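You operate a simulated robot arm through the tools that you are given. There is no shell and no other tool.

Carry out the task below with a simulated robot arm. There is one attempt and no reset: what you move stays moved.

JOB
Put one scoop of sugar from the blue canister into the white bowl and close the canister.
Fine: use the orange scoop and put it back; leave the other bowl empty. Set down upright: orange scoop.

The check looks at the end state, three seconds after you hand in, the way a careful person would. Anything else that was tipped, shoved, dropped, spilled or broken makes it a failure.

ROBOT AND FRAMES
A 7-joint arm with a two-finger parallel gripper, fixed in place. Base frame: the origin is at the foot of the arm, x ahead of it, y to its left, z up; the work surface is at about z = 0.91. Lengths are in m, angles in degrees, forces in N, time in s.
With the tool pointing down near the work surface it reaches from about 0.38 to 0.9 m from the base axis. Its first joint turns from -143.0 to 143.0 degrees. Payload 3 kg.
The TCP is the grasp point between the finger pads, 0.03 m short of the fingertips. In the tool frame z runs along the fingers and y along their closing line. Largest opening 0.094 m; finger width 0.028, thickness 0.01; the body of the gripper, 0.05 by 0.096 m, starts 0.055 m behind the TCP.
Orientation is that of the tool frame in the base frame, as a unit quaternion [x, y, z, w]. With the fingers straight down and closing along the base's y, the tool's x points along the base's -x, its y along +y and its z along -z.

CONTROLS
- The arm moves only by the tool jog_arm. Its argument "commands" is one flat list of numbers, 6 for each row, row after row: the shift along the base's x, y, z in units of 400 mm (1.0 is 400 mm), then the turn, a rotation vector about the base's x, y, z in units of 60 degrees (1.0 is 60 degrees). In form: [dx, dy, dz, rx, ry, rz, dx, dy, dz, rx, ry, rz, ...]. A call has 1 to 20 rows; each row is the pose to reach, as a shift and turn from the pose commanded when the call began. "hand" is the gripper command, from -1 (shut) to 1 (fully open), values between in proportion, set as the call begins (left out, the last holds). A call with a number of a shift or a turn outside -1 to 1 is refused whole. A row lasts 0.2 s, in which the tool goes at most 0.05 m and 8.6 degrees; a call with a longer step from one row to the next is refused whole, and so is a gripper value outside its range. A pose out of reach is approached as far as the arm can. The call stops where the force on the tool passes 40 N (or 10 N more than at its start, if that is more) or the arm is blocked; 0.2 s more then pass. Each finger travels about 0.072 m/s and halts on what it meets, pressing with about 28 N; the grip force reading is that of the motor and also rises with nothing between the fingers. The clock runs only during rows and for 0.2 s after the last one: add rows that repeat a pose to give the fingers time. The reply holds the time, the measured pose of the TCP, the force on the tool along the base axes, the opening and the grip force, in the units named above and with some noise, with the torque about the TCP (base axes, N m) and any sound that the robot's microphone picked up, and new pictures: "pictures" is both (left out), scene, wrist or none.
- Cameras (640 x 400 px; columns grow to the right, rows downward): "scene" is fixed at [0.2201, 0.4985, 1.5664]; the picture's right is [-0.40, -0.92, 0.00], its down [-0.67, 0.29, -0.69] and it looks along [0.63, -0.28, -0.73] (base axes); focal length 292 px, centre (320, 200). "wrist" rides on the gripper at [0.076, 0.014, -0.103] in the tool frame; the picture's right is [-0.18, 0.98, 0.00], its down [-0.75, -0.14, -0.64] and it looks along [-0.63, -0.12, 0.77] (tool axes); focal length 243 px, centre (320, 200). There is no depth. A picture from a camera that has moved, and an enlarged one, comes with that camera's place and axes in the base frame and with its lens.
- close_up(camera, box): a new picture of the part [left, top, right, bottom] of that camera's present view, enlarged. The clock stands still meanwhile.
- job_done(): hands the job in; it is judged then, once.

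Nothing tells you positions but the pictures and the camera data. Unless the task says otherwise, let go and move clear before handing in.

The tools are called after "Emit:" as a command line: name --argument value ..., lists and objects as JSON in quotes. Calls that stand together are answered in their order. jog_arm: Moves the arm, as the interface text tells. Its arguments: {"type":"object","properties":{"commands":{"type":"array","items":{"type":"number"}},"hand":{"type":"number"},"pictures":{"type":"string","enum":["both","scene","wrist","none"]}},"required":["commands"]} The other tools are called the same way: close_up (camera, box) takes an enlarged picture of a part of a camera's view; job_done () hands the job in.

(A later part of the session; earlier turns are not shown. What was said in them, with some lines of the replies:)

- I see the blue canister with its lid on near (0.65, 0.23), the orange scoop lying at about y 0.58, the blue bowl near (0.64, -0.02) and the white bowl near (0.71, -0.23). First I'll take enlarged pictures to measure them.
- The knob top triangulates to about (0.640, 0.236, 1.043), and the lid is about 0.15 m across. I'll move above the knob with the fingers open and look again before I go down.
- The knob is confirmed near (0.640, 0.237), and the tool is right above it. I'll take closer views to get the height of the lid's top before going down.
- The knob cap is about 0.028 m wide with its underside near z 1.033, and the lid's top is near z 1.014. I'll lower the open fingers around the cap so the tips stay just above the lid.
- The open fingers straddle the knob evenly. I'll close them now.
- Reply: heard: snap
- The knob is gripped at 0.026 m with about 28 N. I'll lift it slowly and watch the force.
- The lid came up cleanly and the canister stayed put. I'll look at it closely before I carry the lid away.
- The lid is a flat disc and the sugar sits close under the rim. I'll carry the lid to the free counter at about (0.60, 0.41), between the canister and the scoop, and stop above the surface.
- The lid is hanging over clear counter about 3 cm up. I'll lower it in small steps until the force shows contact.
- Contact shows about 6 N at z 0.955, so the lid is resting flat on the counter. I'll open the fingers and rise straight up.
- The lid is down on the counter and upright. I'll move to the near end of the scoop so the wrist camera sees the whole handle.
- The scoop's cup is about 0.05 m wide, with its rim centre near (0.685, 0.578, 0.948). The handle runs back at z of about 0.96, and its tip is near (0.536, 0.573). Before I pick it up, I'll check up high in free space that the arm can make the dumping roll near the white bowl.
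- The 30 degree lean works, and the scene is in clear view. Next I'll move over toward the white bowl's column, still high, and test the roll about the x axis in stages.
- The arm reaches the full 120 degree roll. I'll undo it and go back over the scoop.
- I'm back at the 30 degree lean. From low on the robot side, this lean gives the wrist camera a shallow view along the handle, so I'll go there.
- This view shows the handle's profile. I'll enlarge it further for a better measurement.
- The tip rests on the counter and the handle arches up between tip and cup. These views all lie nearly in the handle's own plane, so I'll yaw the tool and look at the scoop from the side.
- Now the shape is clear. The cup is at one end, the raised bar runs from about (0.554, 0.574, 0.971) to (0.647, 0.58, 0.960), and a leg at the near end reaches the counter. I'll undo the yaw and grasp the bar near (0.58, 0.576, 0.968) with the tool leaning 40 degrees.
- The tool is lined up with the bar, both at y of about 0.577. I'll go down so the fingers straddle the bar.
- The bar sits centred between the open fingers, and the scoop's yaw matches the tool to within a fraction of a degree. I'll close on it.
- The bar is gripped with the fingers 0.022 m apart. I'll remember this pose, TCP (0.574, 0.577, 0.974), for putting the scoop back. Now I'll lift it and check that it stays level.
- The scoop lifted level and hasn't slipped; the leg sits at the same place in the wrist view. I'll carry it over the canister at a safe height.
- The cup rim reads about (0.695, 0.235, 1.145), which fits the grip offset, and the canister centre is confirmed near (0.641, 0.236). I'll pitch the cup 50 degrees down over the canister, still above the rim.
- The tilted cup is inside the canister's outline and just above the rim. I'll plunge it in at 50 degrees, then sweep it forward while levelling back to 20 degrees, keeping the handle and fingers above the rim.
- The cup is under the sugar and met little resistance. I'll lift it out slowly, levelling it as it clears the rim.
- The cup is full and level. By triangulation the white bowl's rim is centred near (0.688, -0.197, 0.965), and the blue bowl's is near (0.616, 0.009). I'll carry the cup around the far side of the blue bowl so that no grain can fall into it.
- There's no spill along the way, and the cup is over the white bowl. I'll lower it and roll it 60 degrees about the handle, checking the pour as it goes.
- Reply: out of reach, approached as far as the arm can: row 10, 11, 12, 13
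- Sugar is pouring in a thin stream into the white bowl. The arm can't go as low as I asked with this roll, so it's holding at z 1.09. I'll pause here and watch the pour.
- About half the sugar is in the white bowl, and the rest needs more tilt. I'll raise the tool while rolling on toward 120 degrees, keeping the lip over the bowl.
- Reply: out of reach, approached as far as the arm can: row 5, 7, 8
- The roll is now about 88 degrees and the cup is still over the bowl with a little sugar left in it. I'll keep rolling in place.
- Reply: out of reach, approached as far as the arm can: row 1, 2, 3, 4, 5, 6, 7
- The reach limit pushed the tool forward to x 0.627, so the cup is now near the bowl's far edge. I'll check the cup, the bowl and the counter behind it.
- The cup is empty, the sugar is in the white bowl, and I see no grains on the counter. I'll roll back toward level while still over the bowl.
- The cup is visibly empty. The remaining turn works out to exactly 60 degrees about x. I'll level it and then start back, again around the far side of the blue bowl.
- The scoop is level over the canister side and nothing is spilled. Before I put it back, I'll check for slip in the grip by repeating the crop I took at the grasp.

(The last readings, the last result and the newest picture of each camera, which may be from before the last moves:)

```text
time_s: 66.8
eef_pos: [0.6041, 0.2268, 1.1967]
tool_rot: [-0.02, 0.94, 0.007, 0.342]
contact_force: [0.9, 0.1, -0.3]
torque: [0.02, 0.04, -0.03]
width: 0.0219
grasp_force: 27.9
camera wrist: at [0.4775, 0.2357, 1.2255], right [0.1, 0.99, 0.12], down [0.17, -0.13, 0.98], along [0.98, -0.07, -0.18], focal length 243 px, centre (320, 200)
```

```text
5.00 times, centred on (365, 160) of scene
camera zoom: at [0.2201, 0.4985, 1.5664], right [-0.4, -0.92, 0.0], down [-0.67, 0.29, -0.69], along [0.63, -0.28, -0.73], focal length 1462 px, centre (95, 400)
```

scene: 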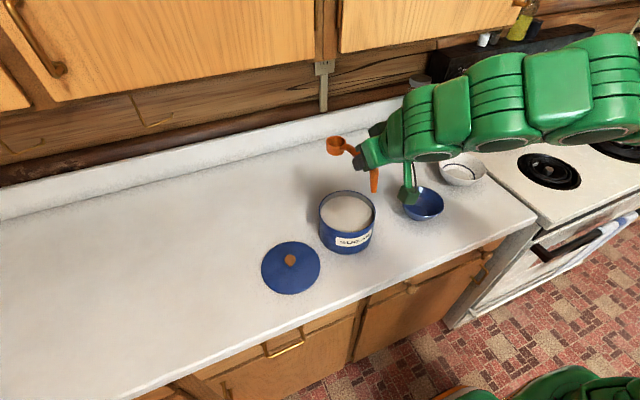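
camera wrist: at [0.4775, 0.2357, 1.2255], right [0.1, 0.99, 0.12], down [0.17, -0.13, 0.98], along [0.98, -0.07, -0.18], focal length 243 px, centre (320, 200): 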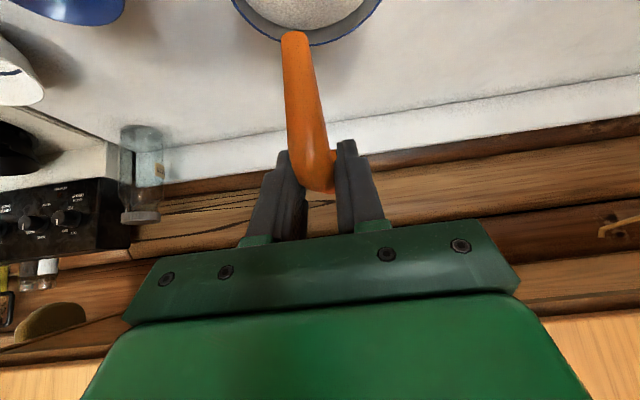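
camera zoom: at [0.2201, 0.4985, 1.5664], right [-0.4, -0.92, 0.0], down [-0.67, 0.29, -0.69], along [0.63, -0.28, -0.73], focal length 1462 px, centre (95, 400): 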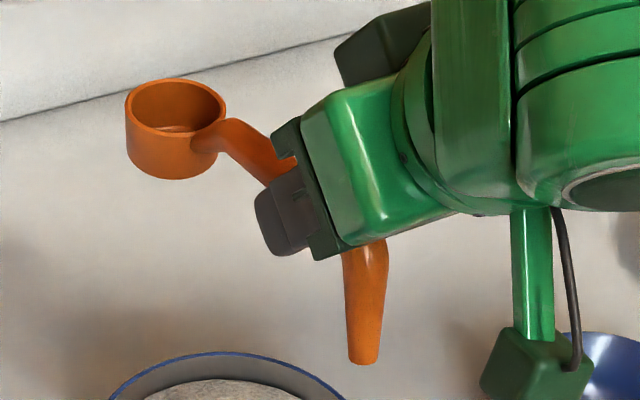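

The leg looks shifted by a few pixels, so there may be slight slip. I'll return to the exact pose of my earlier scene picture over the canister and compare like for like.

Emit:
jog_arm --commands '[-0.035, 0.004, -0.03, 0, 0, 0, -0.069, 0.008, -0.0615, 0, 0, 0, -0.069, 0.008, -0.0615, 0, 0, 0]' --hand -1 --pictures "wrist"

Emit:
close_up --camera "scene" --box '[290, 110, 450, 270]'

Emit:
close_up --camera "scene" --box '[325, 140, 395, 220]'

```text
time_s: 67.6
eef_pos: [0.5754, 0.2301, 1.1708]
tool_rot: [-0.02, 0.939, 0.007, 0.342]
contact_force: [0.1, -0.6, 0.5]
torque: [0.03, 0.03, 0.02]
width: 0.0219
grasp_force: 27.9
camera wrist: at [0.4501, 0.2387, 1.2002], right [0.1, 0.99, 0.12], down [0.17, -0.13, 0.98], along [0.98, -0.08, -0.18], focal length 243 px, centre (320, 200)
```

wrist: 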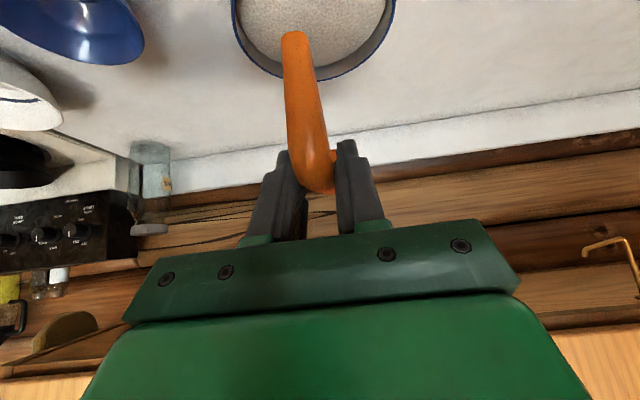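

```text
2.50 times, centred on (370, 190) of scene
camera zoom: at [0.2201, 0.4985, 1.5664], right [-0.4, -0.92, 0.0], down [-0.67, 0.29, -0.69], along [0.63, -0.28, -0.73], focal length 731 px, centre (195, 225)
```

zoom: 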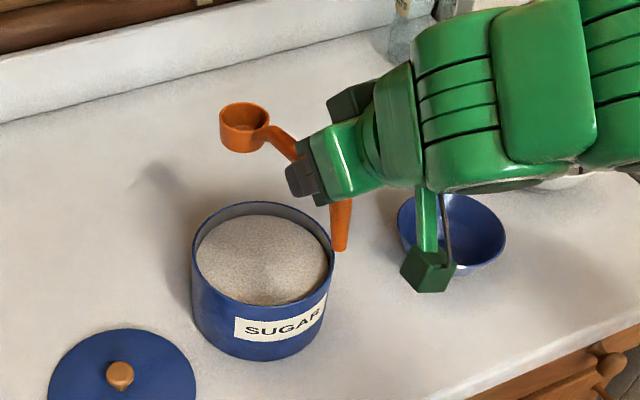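

```text
5.00 times, centred on (360, 180) of scene
camera zoom: at [0.2201, 0.4985, 1.5664], right [-0.4, -0.92, 0.0], down [-0.67, 0.29, -0.69], along [0.63, -0.28, -0.73], focal length 1462 px, centre (120, 300)
```

zoom: 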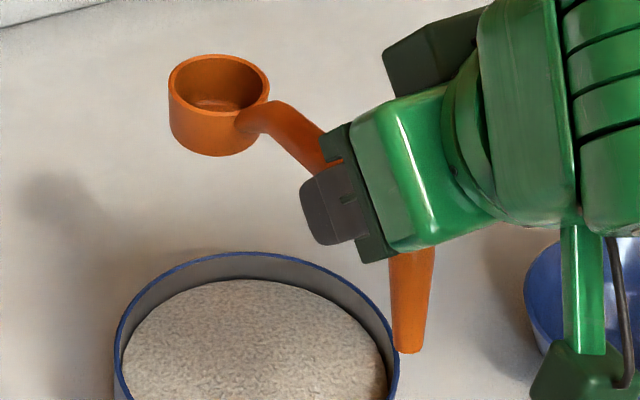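

Cup and leg moved by the same small amount, roughly 3–4 mm mostly along the bar, and there's no tilt, so the scoop will still stand level. I'll carry it back over its original spot, correcting by that amount.

Emit:
jog_arm --commands '[0, 0.06, 0, 0, 0, 0, -0.003, 0.15, 0, 0, 0, 0, -0.005, 0.25, 0, 0, 0, 0, -0.007, 0.35, 0, 0, 0, 0, -0.009, 0.45, 0, 0, 0, 0, -0.0125, 0.55, 0, 0, 0, 0, -0.0125, 0.65, 0, 0, 0, 0, -0.0125, 0.75, 0, 0, 0, 0, -0.0125, 0.83, -0.03, 0, 0, 0, -0.0125, 0.865, -0.1, 0, 0, 0, -0.0125, 0.865, -0.2, 0, 0, 0, -0.0125, 0.865, -0.3, 0, 0, 0, -0.0125, 0.865, -0.38, 0, 0, 0, -0.0125, 0.865, -0.44, 0, 0, 0, -0.0125, 0.865, -0.44, 0, 0, 0]' --hand -1

Emit:
close_up --camera "scene" --box '[170, 230, 290, 330]'

Emit:
close_up --camera "wrist" --box '[200, 0, 440, 240]'

```text
time_s: 70.8
eef_pos: [0.5714, 0.5759, 0.9964]
tool_rot: [-0.02, 0.94, 0.007, 0.341]
contact_force: [0.3, -0.8, -1.2]
torque: [0.0, 0.03, -0.01]
width: 0.0221
grasp_force: 27.8
camera wrist: at [0.4457, 0.5855, 1.0249], right [0.1, 0.99, 0.12], down [0.17, -0.13, 0.98], along [0.98, -0.08, -0.18], focal length 243 px, centre (320, 200)
```

scene: 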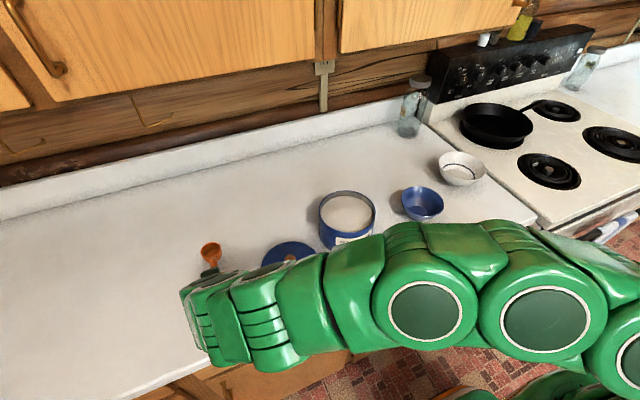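
wrist: 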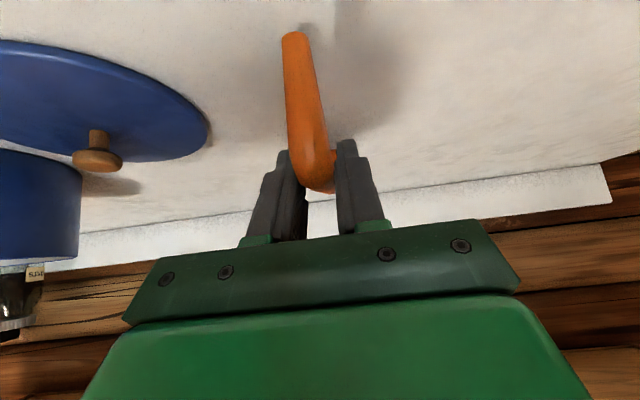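

```text
4.00 times, centred on (230, 280) of scene
camera zoom: at [0.2201, 0.4985, 1.5664], right [-0.4, -0.92, 0.0], down [-0.67, 0.29, -0.69], along [0.63, -0.28, -0.73], focal length 1170 px, centre (680, -120)
```

zoom: 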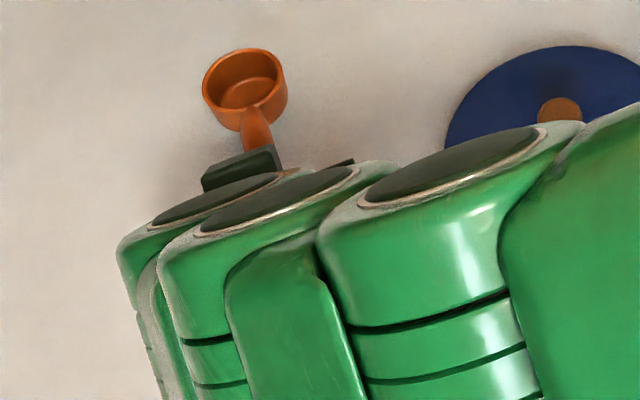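

```text
1.67 times, centred on (320, 120) of wrist
camera zoom: at [0.4457, 0.5855, 1.0249], right [0.1, 0.99, 0.12], down [0.17, -0.13, 0.98], along [0.98, -0.08, -0.18], focal length 404 px, centre (320, 333)
```

zoom: 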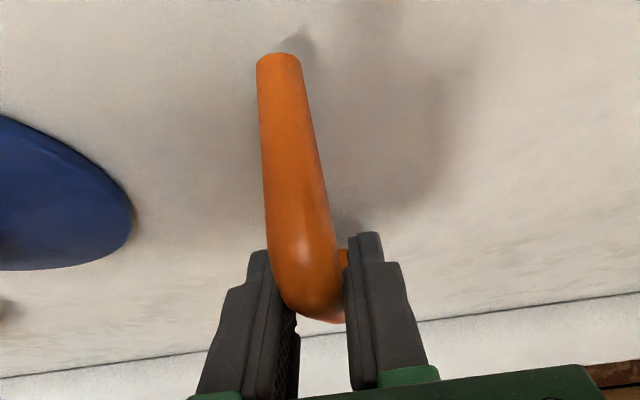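

The scoop is about 2 cm above its original spot and within a few millimetres of it. I'll lower it slowly and watch for contact.

Emit:
jog_arm --commands '[-0.003, 0.003, -0.015, 0, 0, 0, -0.006, 0.005, -0.03, 0, 0, 0, -0.006, 0.005, -0.04, 0, 0, 0, -0.006, 0.005, -0.045, 0, 0, 0]' --hand -1 --pictures "none"

Emit:
jog_arm --commands '[0, 0, -0.003, 0, 0, 0, 0, 0, -0.005, 0, 0, 0]' --hand -1 --pictures "none"

```text
time_s: 71.8
eef_pos: [0.5696, 0.5768, 0.977]
tool_rot: [-0.021, 0.939, 0.007, 0.342]
contact_force: [-0.9, 0.9, -1.3]
torque: [-0.02, 0.02, 0.02]
width: 0.022
grasp_force: 28.0
```

```text
time_s: 72.4
eef_pos: [0.5703, 0.5778, 0.975]
tool_rot: [-0.021, 0.94, 0.008, 0.342]
contact_force: [-0.5, -0.5, 0.4]
torque: [0.04, -0.09, -0.02]
width: 0.022
grasp_force: 28.6
```

Emit:
jog_arm --commands '[0, 0, -0.0025, 0, 0, 0, 0, 0, -0.0025, 0, 0, 0]' --hand -1 --pictures "none"

Emit:
close_up --camera "wrist" --box '[200, 0, 440, 240]'

Emit:
close_up --camera "scene" --box '[170, 230, 290, 330]'

```text
time_s: 73.0
eef_pos: [0.5694, 0.5788, 0.9745]
tool_rot: [-0.021, 0.939, 0.008, 0.342]
contact_force: [-2.8, 0.8, 5.3]
torque: [-0.03, -0.68, 0.1]
width: 0.0222
grasp_force: 28.3
```

```text
1.67 times, centred on (320, 120) of wrist
camera zoom: at [0.4429, 0.5876, 1.0039], right [0.1, 0.99, 0.12], down [0.17, -0.13, 0.98], along [0.98, -0.08, -0.18], focal length 404 px, centre (320, 333)
```

zoom: 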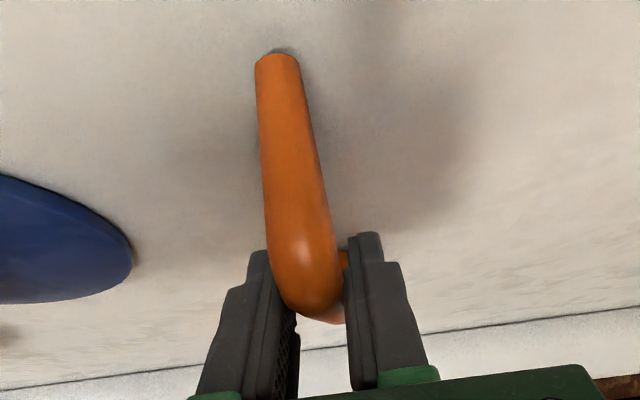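

```text
4.00 times, centred on (230, 280) of scene
camera zoom: at [0.2201, 0.4985, 1.5664], right [-0.4, -0.92, 0.0], down [-0.67, 0.29, -0.69], along [0.63, -0.28, -0.73], focal length 1170 px, centre (680, -120)
```

zoom: 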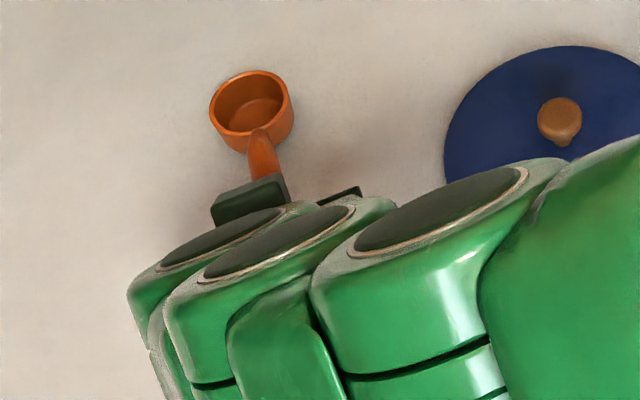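

The cup touches down at its original image position with about 5 N, and the leg is within a millimetre or two of the counter. I'll open the fingers.

Emit:
jog_arm --commands '[0, 0, 0, 0, 0, 0, 0, 0, 0, 0, 0, 0, 0, 0, 0, 0, 0, 0, 0, 0, 0, 0, 0, 0, 0, 0, 0, 0, 0, 0]' --hand 1 --pictures "wrist"

Emit:
close_up --camera "scene" --box '[170, 230, 290, 330]'

```text
time_s: 74.2
eef_pos: [0.5698, 0.5795, 0.9747]
tool_rot: [-0.02, 0.94, 0.006, 0.342]
contact_force: [-0.4, -0.4, -0.2]
torque: [0.0, 0.01, 0.01]
width: 0.0942
grasp_force: 0.0
camera wrist: at [0.443, 0.5876, 1.0037], right [0.1, 0.99, 0.12], down [0.17, -0.13, 0.98], along [0.98, -0.08, -0.18], focal length 243 px, centre (320, 200)
```

wrist: 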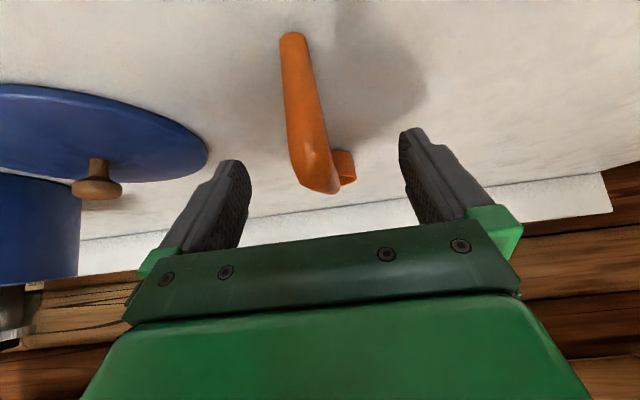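

```text
4.00 times, centred on (230, 280) of scene
camera zoom: at [0.2201, 0.4985, 1.5664], right [-0.4, -0.92, 0.0], down [-0.67, 0.29, -0.69], along [0.63, -0.28, -0.73], focal length 1170 px, centre (680, -120)
```

zoom: 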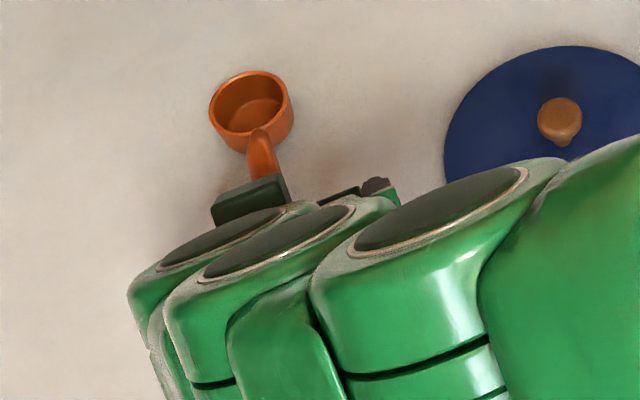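

The scoop is standing on its own where it started. I'll back the fingers out along their approach line, rise, and straighten the tool to vertical.

Emit:
jog_arm --commands '[-0.04, 0, 0.048, 0, 0, 0, -0.09, 0, 0.107, 0, 0, 0, -0.14, 0, 0.17, 0, 0, 0, -0.14, 0, 0.26, 0, 0, 0, -0.14, 0, 0.36, 0, 0, 0, -0.12, 0, 0.42, -0.003, 0.1333, -0.0084, -0.1, 0, 0.46, -0.006, 0.2667, -0.0168, -0.06, 0, 0.46, -0.009, 0.4, -0.0252, -0.03, 0, 0.46, -0.012, 0.5333, -0.0336, 0, 0, 0.46, -0.0145, 0.6667, -0.042, 0, 0, 0.46, -0.0145, 0.6667, -0.042]' --hand 1

Emit:
close_up --camera "scene" --box '[170, 230, 270, 330]'

```text
time_s: 76.6
eef_pos: [0.5519, 0.5589, 1.1451]
tool_rot: [0.002, 1.0, 0.0, 0.001]
contact_force: [-0.2, 0.3, -0.1]
torque: [-0.02, -0.01, 0.02]
width: 0.0942
grasp_force: 0.1
out of reach, approached as far as the arm can: row 10, 11
camera wrist: at [0.4737, 0.5736, 1.2478], right [0.19, 0.98, 0.0], down [0.75, -0.14, 0.64], along [0.63, -0.12, -0.77], focal length 243 px, centre (320, 200)
```

scene: 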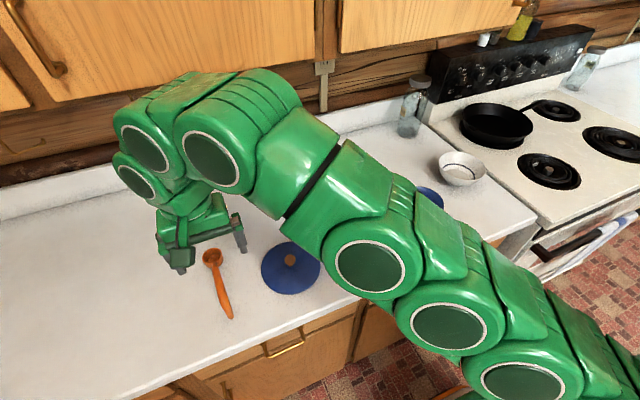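
wrist: 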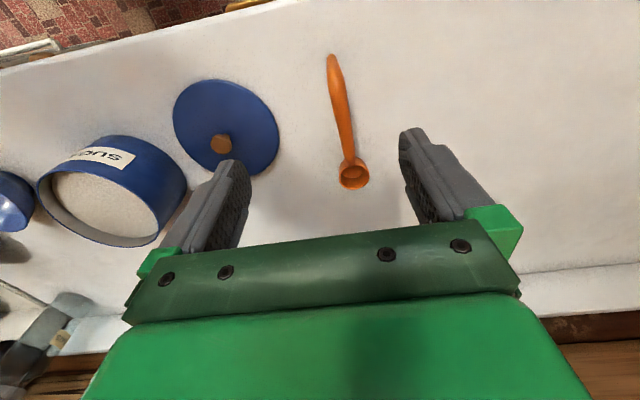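

```text
4.00 times, centred on (220, 280) of scene
camera zoom: at [0.2201, 0.4985, 1.5664], right [-0.4, -0.92, 0.0], down [-0.67, 0.29, -0.69], along [0.63, -0.28, -0.73], focal length 1170 px, centre (720, -120)
```

zoom: 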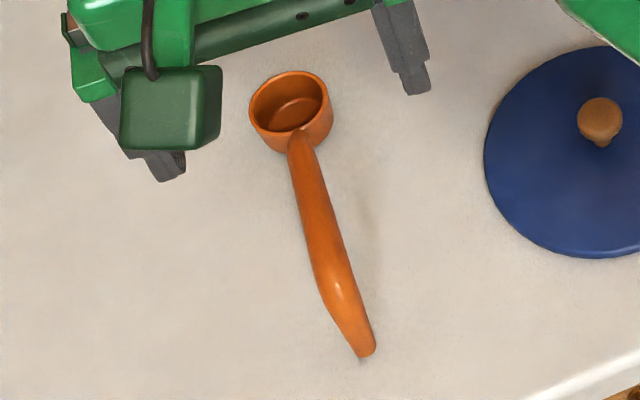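

The scoop stands upright within a few millimetres of where it began. Next I'll move above the lid's knob.

Emit:
jog_arm --commands '[0.03, -0.09, 0, 0, 0, 0, 0.06, -0.18, 0, 0, 0, 0, 0.09, -0.275, -0.02, 0, 0, 0, 0.12, -0.366, -0.06, 0, 0, 0, 0.12, -0.366, -0.11, 0, 0, 0, 0.12, -0.366, -0.11, 0, 0, 0]' --hand 1

Emit:
close_up --camera "wrist" --box '[230, 0, 410, 180]'

Emit:
close_up --camera "scene" --box '[250, 230, 330, 300]'

```text
time_s: 78.0
eef_pos: [0.6002, 0.4124, 1.1009]
tool_rot: [0.001, 1.0, 0.0, 0.001]
contact_force: [-0.2, -0.4, 0.1]
torque: [-0.01, -0.01, 0.04]
width: 0.0939
grasp_force: 0.0
camera wrist: at [0.5222, 0.4267, 1.2033], right [0.19, 0.98, 0.0], down [0.75, -0.14, 0.64], along [0.63, -0.12, -0.77], focal length 243 px, centre (320, 200)
```

scene: 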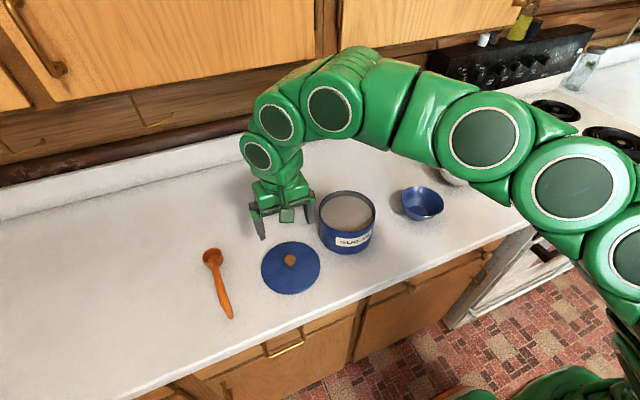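
wrist: 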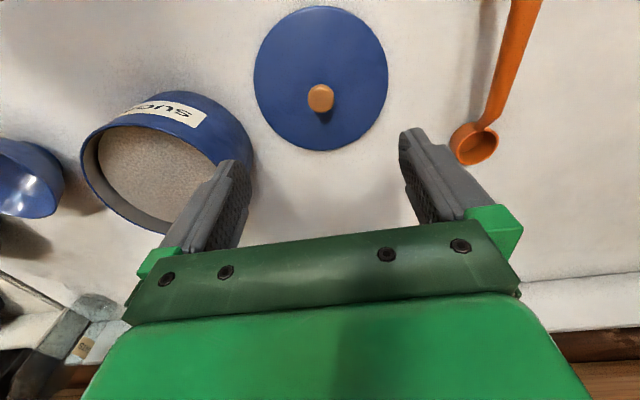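

```text
2.22 times, centred on (320, 90) of wrist
camera zoom: at [0.5222, 0.4267, 1.2033], right [0.19, 0.98, 0.0], down [0.75, -0.14, 0.64], along [0.63, -0.12, -0.77], focal length 539 px, centre (320, 444)
```

zoom: 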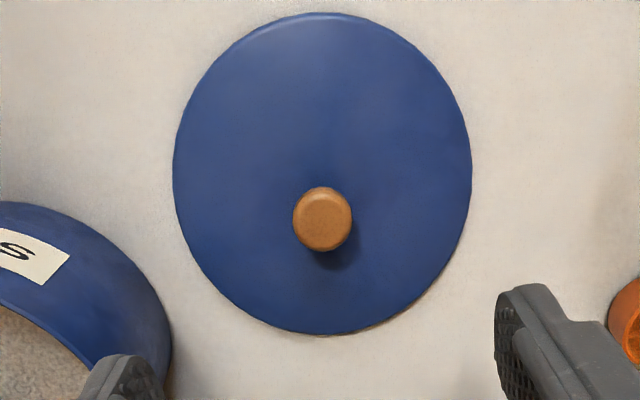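

```text
5.71 times, centred on (290, 265) of scene
camera zoom: at [0.2201, 0.4985, 1.5664], right [-0.4, -0.92, 0.0], down [-0.67, 0.29, -0.69], along [0.63, -0.28, -0.73], focal length 1671 px, centre (491, -171)
```

zoom: 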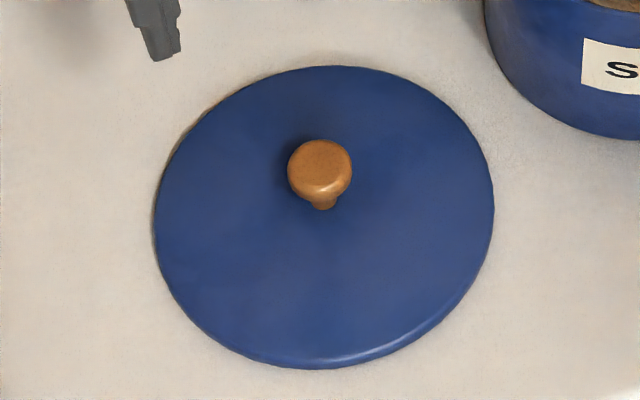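

The knob is right under the tool at (0.601, 0.412). I'll go down to the height I released it at, and then grip.

Emit:
jog_arm --commands '[0, 0, -0.1, 0, 0, 0, 0, 0, -0.2, 0, 0, 0, 0, 0, -0.28, 0, 0, 0, 0, 0, -0.34, 0, 0, 0, 0, 0, -0.365, 0, 0, 0, 0, 0, -0.365, 0, 0, 0]' --hand 1 --pictures "none"

Emit:
jog_arm --commands '[0, 0, 0, 0, 0, 0, 0, 0, 0, 0, 0, 0, 0, 0, 0, 0, 0, 0, 0, 0, 0, 0, 0, 0, 0, 0, 0, 0, 0, 0]' --hand -1 --pictures "wrist"

```text
time_s: 79.4
eef_pos: [0.5997, 0.4131, 0.9552]
tool_rot: [0.002, 1.0, 0.001, 0.0]
contact_force: [-0.1, -0.4, 0.7]
torque: [-0.02, 0.0, -0.03]
width: 0.0939
grasp_force: 0.1
```

```text
time_s: 80.6
eef_pos: [0.6003, 0.4113, 0.9552]
tool_rot: [0.001, 1.0, 0.0, 0.0]
contact_force: [0.0, -0.4, 1.0]
torque: [-0.01, 0.01, 0.05]
width: 0.0264
grasp_force: 28.1
camera wrist: at [0.5227, 0.4274, 1.0578], right [0.19, 0.98, 0.0], down [0.75, -0.14, 0.64], along [0.63, -0.12, -0.77], focal length 243 px, centre (320, 200)
```

wrist: 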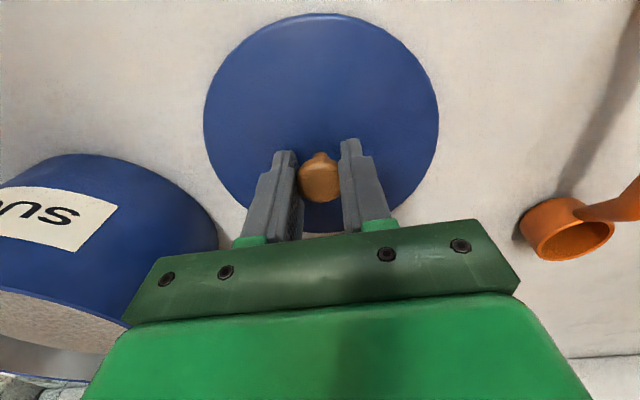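

The knob is gripped as before. I'll lift the lid and carry it over the canister, stopping a few centimetres above the rim.

Emit:
jog_arm --commands '[0, 0, 0.03, 0, 0, 0, 0, 0, 0.12, 0, 0, 0, 0, 0, 0.22, 0, 0, 0, 0, 0, 0.32, 0, 0, 0, 0, 0, 0.4125, 0, 0, 0, 0.02, -0.09, 0.4125, 0, 0, 0, 0.045, -0.2, 0.4125, 0, 0, 0, 0.07, -0.31, 0.4125, 0, 0, 0, 0.095, -0.41, 0.4125, 0, 0, 0, 0.1015, -0.438, 0.4125, 0, 0, 0, 0.1015, -0.438, 0.37, 0, 0, 0, 0.1015, -0.438, 0.33, 0, 0, 0, 0.1015, -0.438, 0.33, 0, 0, 0]' --hand -1

Emit:
close_up --camera "scene" --box '[310, 160, 400, 260]'

```text
time_s: 83.4
eef_pos: [0.6407, 0.2371, 1.0886]
tool_rot: [0.001, 1.0, 0.0, -0.001]
contact_force: [0.3, -0.6, -1.0]
torque: [0.05, 0.02, 0.02]
width: 0.0264
grasp_force: 28.0
camera wrist: at [0.5623, 0.2523, 1.1904], right [0.19, 0.98, 0.0], down [0.75, -0.14, 0.64], along [0.63, -0.12, -0.77], focal length 243 px, centre (320, 200)
```

scene: 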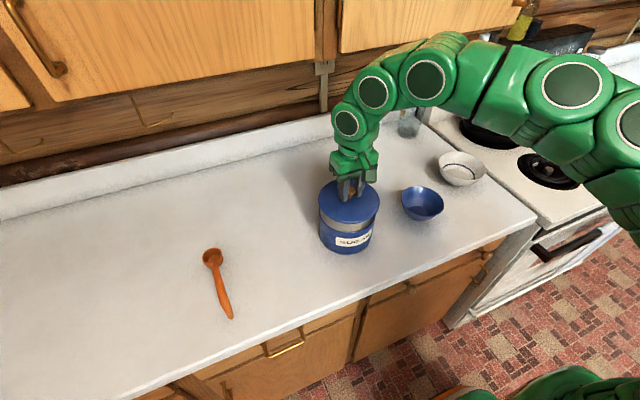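
wrist: 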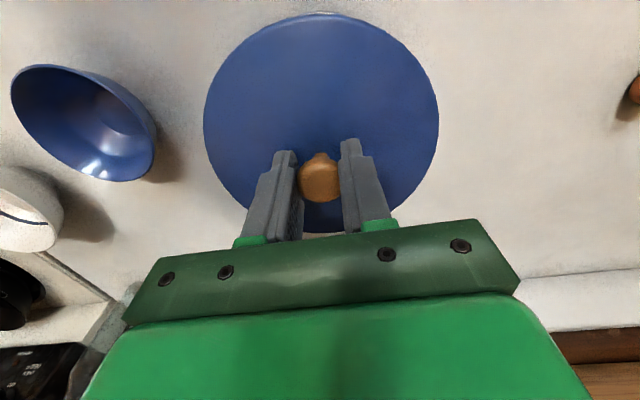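

```text
4.00 times, centred on (355, 210) of scene
camera zoom: at [0.2201, 0.4985, 1.5664], right [-0.4, -0.92, 0.0], down [-0.67, 0.29, -0.69], along [0.63, -0.28, -0.73], focal length 1170 px, centre (180, 160)
```

zoom: 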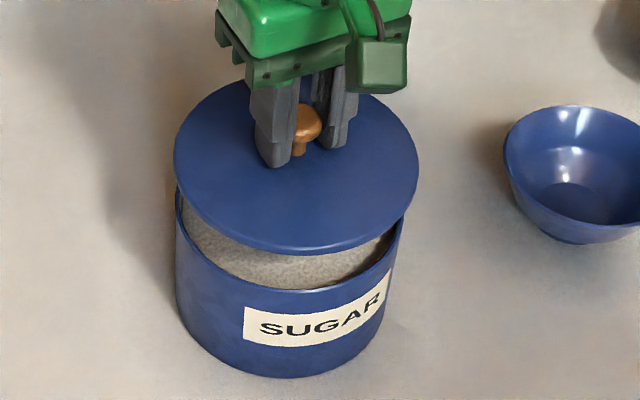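

The lid hangs over the canister exactly as it did on the way off, at (0.641, 0.237). I'll lower it in small steps.

Emit:
jog_arm --commands '[0, 0, -0.03, 0, 0, 0, 0, 0, -0.06, 0, 0, 0, 0, 0, -0.08, 0, 0, 0, 0, 0, -0.088, 0, 0, 0]' --hand -1 --pictures "none"

Emit:
jog_arm --commands '[0, 0, -0.003, 0, 0, 0, 0, 0, -0.006, 0, 0, 0, 0, 0, -0.006, 0, 0, 0]' --hand -1 --pictures "none"

```text
time_s: 84.4
eef_pos: [0.6401, 0.2381, 1.0523]
tool_rot: [0.001, 1.0, 0.0, -0.001]
contact_force: [0.0, 0.1, 0.3]
torque: [-0.03, -0.04, -0.01]
width: 0.0264
grasp_force: 28.1
```

```text
time_s: 85.2
eef_pos: [0.6415, 0.2374, 1.0514]
tool_rot: [0.0, 1.0, 0.0, 0.001]
contact_force: [10.0, 0.8, 9.0]
torque: [0.09, -0.05, 0.01]
width: 0.0266
grasp_force: 27.9
heard: snap
```

There's a snap, and contact forces of about 10 N sideways and 9 N upward. I'll look closely before doing anything else.

Emit:
close_up --camera "scene" --box '[310, 160, 400, 260]'

Emit:
close_up --camera "wrist" --box '[180, 0, 460, 240]'

```text
4.00 times, centred on (355, 210) of scene
camera zoom: at [0.2201, 0.4985, 1.5664], right [-0.4, -0.92, 0.0], down [-0.67, 0.29, -0.69], along [0.63, -0.28, -0.73], focal length 1170 px, centre (180, 160)
```

zoom: 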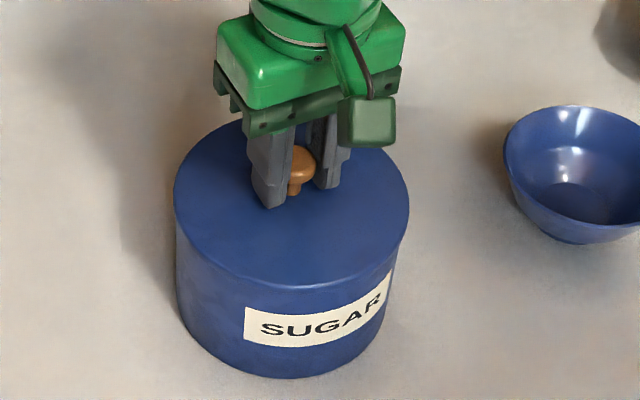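

```text
1.67 times, centred on (320, 120) of wrist
camera zoom: at [0.5631, 0.2521, 1.153], right [0.19, 0.98, 0.0], down [0.75, -0.14, 0.64], along [0.63, -0.12, -0.77], focal length 404 px, centre (320, 333)
```

zoom: 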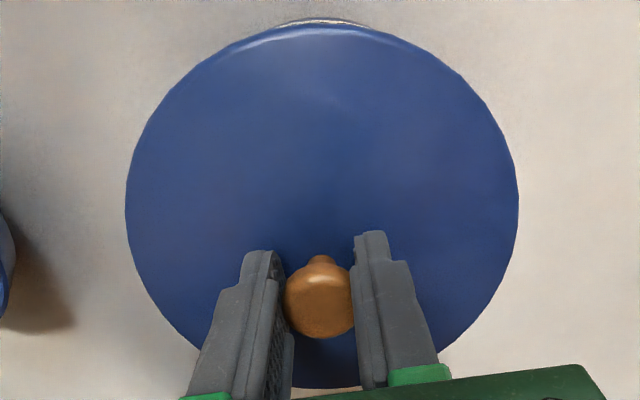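

The lid looks seated flush, at the same height as at the start. I'll pause briefly to see whether the side force was momentary.

Emit:
jog_arm --commands '[0, 0, 0, 0, 0, 0, 0, 0, 0, 0, 0, 0]' --hand -1 --pictures "none"

```text
time_s: 85.8
eef_pos: [0.6404, 0.2369, 1.0496]
tool_rot: [0.001, 1.0, 0.0, 0.001]
contact_force: [12.9, -0.4, 14.7]
torque: [0.02, -0.28, 0.05]
width: 0.0265
grasp_force: 27.8
```

The force is steady because I'm still pressing slightly. I'll ease off by about a millimetre before letting go.

Emit:
jog_arm --commands '[0.0015, 0, 0.0015, 0, 0, 0, 0.0025, 0, 0.003, 0, 0, 0, 0.0025, 0, 0.003, 0, 0, 0]' --hand -1 --pictures "none"

```text
time_s: 86.6
eef_pos: [0.6417, 0.2369, 1.0504]
tool_rot: [0.0, 1.0, 0.0, 0.0]
contact_force: [0.5, 0.3, -0.9]
torque: [0.03, -0.02, -0.02]
width: 0.0263
grasp_force: 28.3
heard: snap
```

Another small snap came as the force dropped to zero. I need to see whether the lid seated or came loose, so I'll look from both cameras.

Emit:
close_up --camera "scene" --box '[315, 180, 385, 260]'

Emit:
close_up --camera "wrist" --box '[180, 0, 460, 240]'

```text
5.00 times, centred on (350, 220) of scene
camera zoom: at [0.2201, 0.4985, 1.5664], right [-0.4, -0.92, 0.0], down [-0.67, 0.29, -0.69], along [0.63, -0.28, -0.73], focal length 1462 px, centre (170, 100)
```

zoom: 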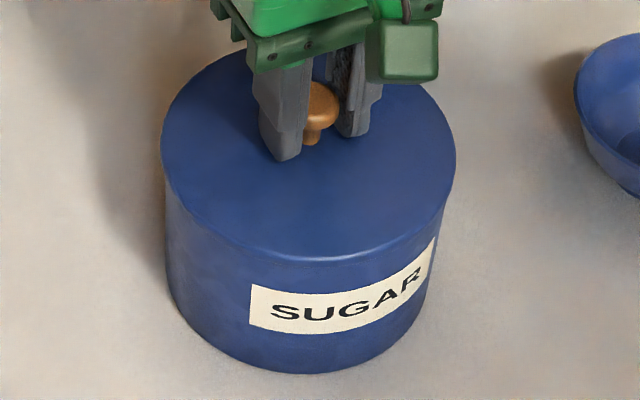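

```text
1.67 times, centred on (320, 120) of wrist
camera zoom: at [0.5632, 0.2526, 1.1534], right [0.18, 0.98, 0.0], down [0.75, -0.14, 0.64], along [0.63, -0.12, -0.77], focal length 404 px, centre (320, 333)
```

zoom: 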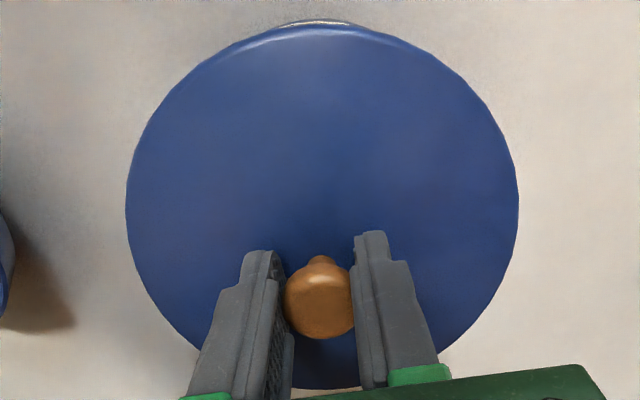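

The last snap was probably the lid popping out by a millimetre when I eased up. I'll keep the small x correction, press straight down again, and check the force.

Emit:
jog_arm --commands '[0, 0, -0.002, 0, 0, 0, 0, 0, -0.004, 0, 0, 0, 0, 0, -0.004, 0, 0, 0]' --hand -1 --pictures "none"

```text
time_s: 87.4
eef_pos: [0.6407, 0.237, 1.0498]
tool_rot: [0.001, 1.0, 0.001, 0.001]
contact_force: [-1.6, 1.4, 11.6]
torque: [0.03, 0.5, 0.11]
width: 0.0266
grasp_force: 28.3
```

I'm pressing with 12 N now, but the reaction is off centre toward the robot side, and comparing pictures, the canister seems to have moved about 1.5 mm toward the robot. I'll move the lid back by 0.6 mm while still pressing lightly, to help it find its seat.

Emit:
jog_arm --commands '[-0.0008, 0, 0, 0, 0, 0, -0.0015, 0, 0, 0, 0, 0, -0.0015, 0, 0, 0, 0, 0]' --hand -1 --pictures "none"

```text
time_s: 88.2
eef_pos: [0.6418, 0.2369, 1.0498]
tool_rot: [0.001, 1.0, 0.0, 0.0]
contact_force: [4.9, 4.0, 12.6]
torque: [0.02, -0.14, 0.04]
width: 0.0265
grasp_force: 28.0
```

The reaction is now centred under the knob, so the lid is bearing evenly. I'll open the fingers here.

Emit:
jog_arm --commands '[0, 0, 0, 0, 0, 0, 0, 0, 0, 0, 0, 0, 0, 0, 0, 0, 0, 0, 0, 0, 0, 0, 0, 0]' --hand 1 --pictures "wrist"

Emit:
close_up --camera "scene" --box '[310, 160, 400, 260]'

```text
time_s: 89.2
eef_pos: [0.6409, 0.2378, 1.0494]
tool_rot: [0.001, 1.0, 0.0, 0.0]
contact_force: [-0.3, 0.4, 0.2]
torque: [-0.01, 0.03, 0.02]
width: 0.0939
grasp_force: 0.0
heard: snap
camera wrist: at [0.5633, 0.252, 1.1521], right [0.19, 0.98, 0.0], down [0.75, -0.14, 0.64], along [0.63, -0.12, -0.77], focal length 243 px, centre (320, 200)
```

wrist: 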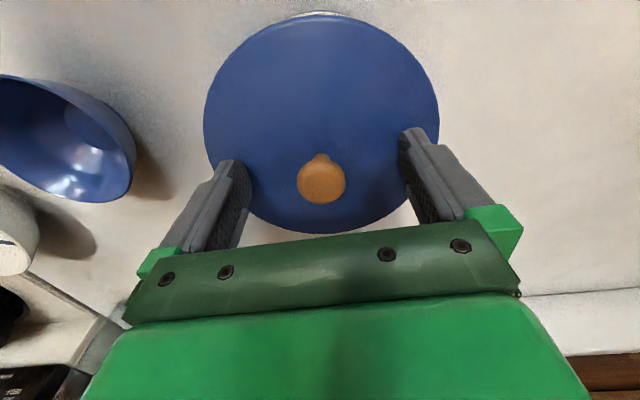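

```text
4.00 times, centred on (355, 210) of scene
camera zoom: at [0.2201, 0.4985, 1.5664], right [-0.4, -0.92, 0.0], down [-0.67, 0.29, -0.69], along [0.63, -0.28, -0.73], focal length 1170 px, centre (180, 160)
```

zoom: 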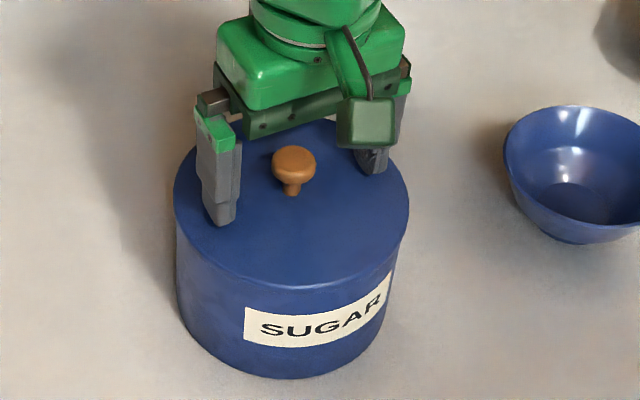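

A final snap came as the fingers opened, and the lid and knob now sit in the wrist view exactly where they were at the very start, so the canister looks closed. I'll rise straight up and back clear for a full check.

Emit:
jog_arm --commands '[0, 0, 0.04, 0, 0, 0, 0, 0, 0.12, 0, 0, 0, 0, 0, 0.22, 0, 0, 0, 0, 0, 0.33, 0, 0, 0, 0, 0, 0.44, 0, 0, 0, -0.04, -0.08, 0.5, 0, 0, 0, -0.1, -0.18, 0.54, 0, 0, 0, -0.16, -0.28, 0.57, 0, 0, 0, -0.2, -0.38, 0.575, 0, 0, 0, -0.22, -0.48, 0.575, 0, 0, 0, -0.22, -0.56, 0.575, 0, 0, 0, -0.22, -0.56, 0.575, 0, 0, 0]' --hand 1

Emit:
close_up --camera "scene" --box '[300, 170, 400, 270]'

Emit:
close_up --camera "scene" --box '[390, 130, 500, 240]'

Emit:
close_up --camera "scene" --box '[170, 230, 270, 330]'

```text
time_s: 91.8
eef_pos: [0.5525, 0.0143, 1.2794]
tool_rot: [0.001, 1.0, 0.0, 0.0]
contact_force: [0.3, 0.1, 0.6]
torque: [0.01, 0.01, 0.0]
width: 0.0941
grasp_force: 0.0
camera wrist: at [0.4758, 0.0277, 1.3817], right [0.19, 0.98, 0.0], down [0.75, -0.14, 0.64], along [0.63, -0.12, -0.77], focal length 243 px, centre (320, 200)
```

scene: 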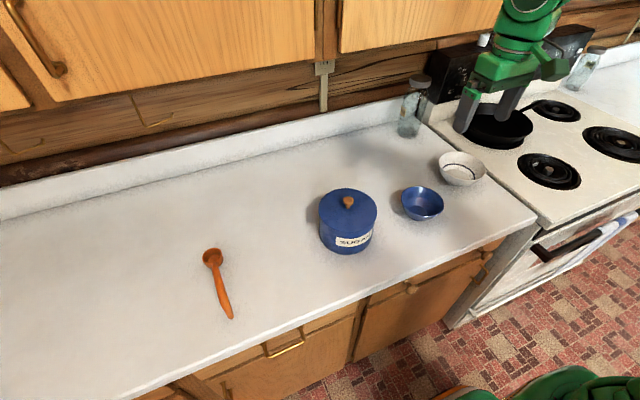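
wrist: 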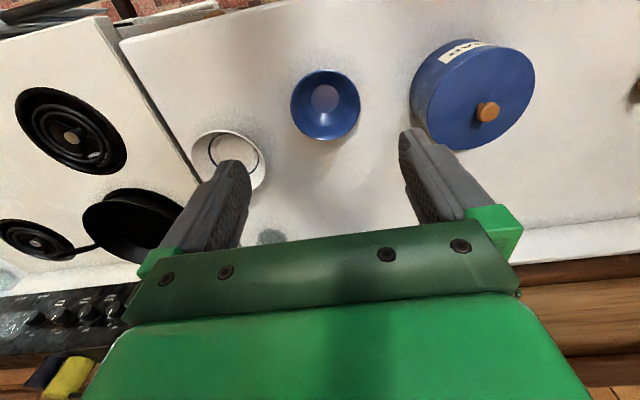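

```text
4.00 times, centred on (350, 220) of scene
camera zoom: at [0.2201, 0.4985, 1.5664], right [-0.4, -0.92, 0.0], down [-0.67, 0.29, -0.69], along [0.63, -0.28, -0.73], focal length 1170 px, centre (200, 120)
```

zoom: 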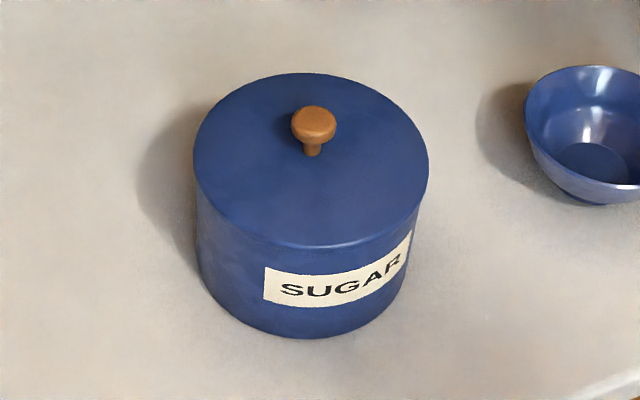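

```text
3.64 times, centred on (445, 185) of scene
camera zoom: at [0.2201, 0.4985, 1.5664], right [-0.4, -0.92, 0.0], down [-0.67, 0.29, -0.69], along [0.63, -0.28, -0.73], focal length 1064 px, centre (-134, 254)
```

zoom: 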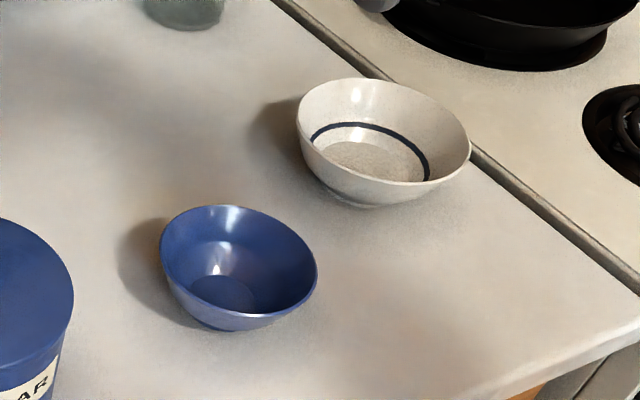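

```text
4.00 times, centred on (220, 280) of scene
camera zoom: at [0.2201, 0.4985, 1.5664], right [-0.4, -0.92, 0.0], down [-0.67, 0.29, -0.69], along [0.63, -0.28, -0.73], focal length 1170 px, centre (720, -120)
```

zoom: 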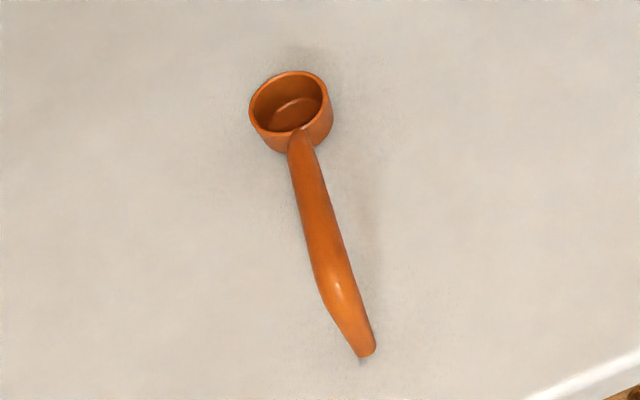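

The lid is flush on the canister, the white bowl holds sugar, the blue bowl is empty and the scoop stands at its place. I'll do one last close check for stray grains around the white bowl and the canister.

Emit:
close_up --camera "scene" --box '[425, 140, 500, 195]'

Emit:
close_up --camera "scene" --box '[310, 175, 390, 225]'

Emit:
close_up --camera "wrist" --box '[160, 90, 380, 230]'

Emit:
close_up --camera "wrist" --box '[390, 20, 550, 180]'

```text
7.27 times, centred on (462, 168) of scene
camera zoom: at [0.2201, 0.4985, 1.5664], right [-0.4, -0.92, 0.0], down [-0.67, 0.29, -0.69], along [0.63, -0.28, -0.73], focal length 2127 px, centre (-716, 436)
```

zoom: 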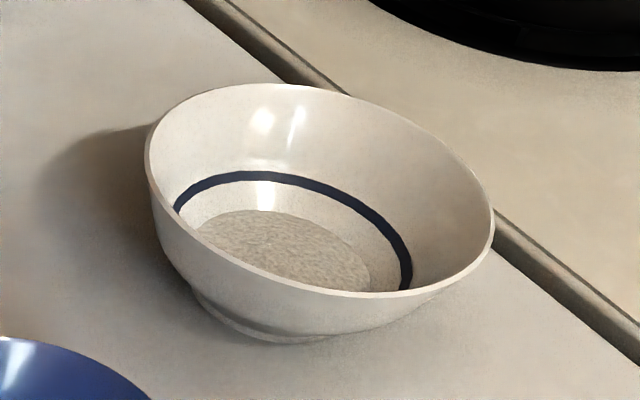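

```text
8.00 times, centred on (350, 200) of scene
camera zoom: at [0.2201, 0.4985, 1.5664], right [-0.4, -0.92, 0.0], down [-0.67, 0.29, -0.69], along [0.63, -0.28, -0.73], focal length 2340 px, centre (80, 200)
```

zoom: 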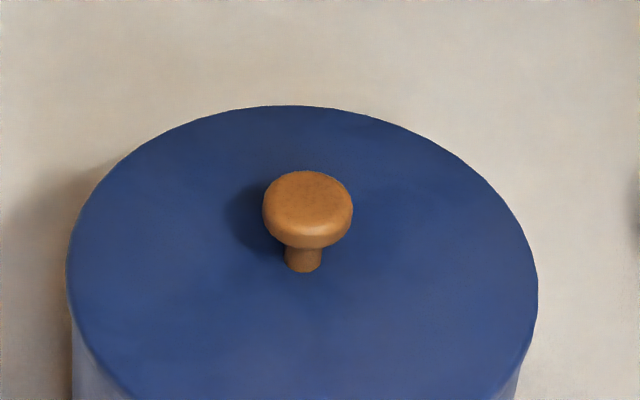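

```text
2.86 times, centred on (270, 160) of wrist
camera zoom: at [0.4758, 0.0277, 1.3817], right [0.19, 0.98, 0.0], down [0.75, -0.14, 0.64], along [0.63, -0.12, -0.77], focal length 693 px, centre (463, 314)
```

zoom: 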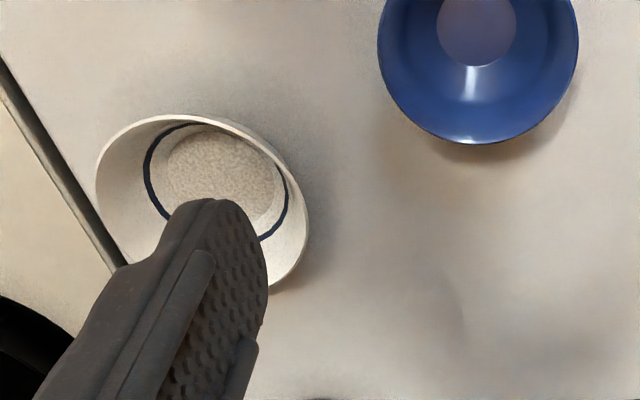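

```text
2.50 times, centred on (470, 100) of wrist
camera zoom: at [0.4758, 0.0277, 1.3817], right [0.19, 0.98, 0.0], down [0.75, -0.14, 0.64], along [0.63, -0.12, -0.77], focal length 606 px, centre (-55, 450)
```

zoom: 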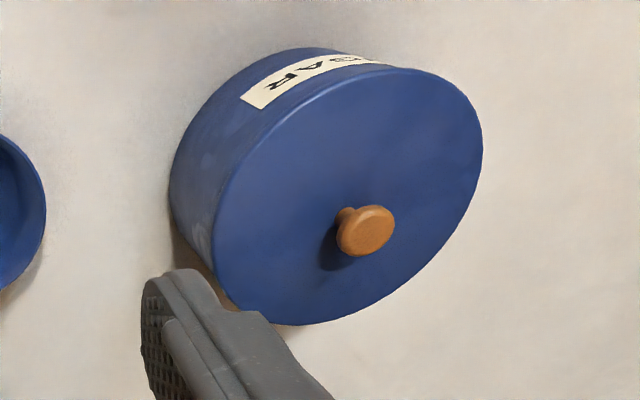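

Everything checks out: the white bowl holds one scoop of sugar, the blue bowl is empty, and the canister is closed. The scoop stands upright in its place, there are no stray grains, and the arm is clear with its fingers empty. I'm handing the job in.

Emit:
job_done

```text
The job is handed in.
```

The job is handed in. One scoop of sugar from the blue canister is in the white bowl, and the canister is closed.

- **Sugar:** the cup came out of the canister full and level. It was visibly empty after I poured it into the white bowl. The blue bowl stayed empty, and I saw no spilled grains in close-ups of the counter.
- **Scoop:** the orange scoop is back within a few millimetres of where it started, standing upright.
- **Canister:** the lid came loose once while I was seating it, and it snapped back on when I let go. In the pictures it sits flush, in the same place as at the start. The canister itself moved about 1.5 mm toward the robot while I pressed the lid on.

The arm is back near its starting position, with the fingers open and clear of everything.
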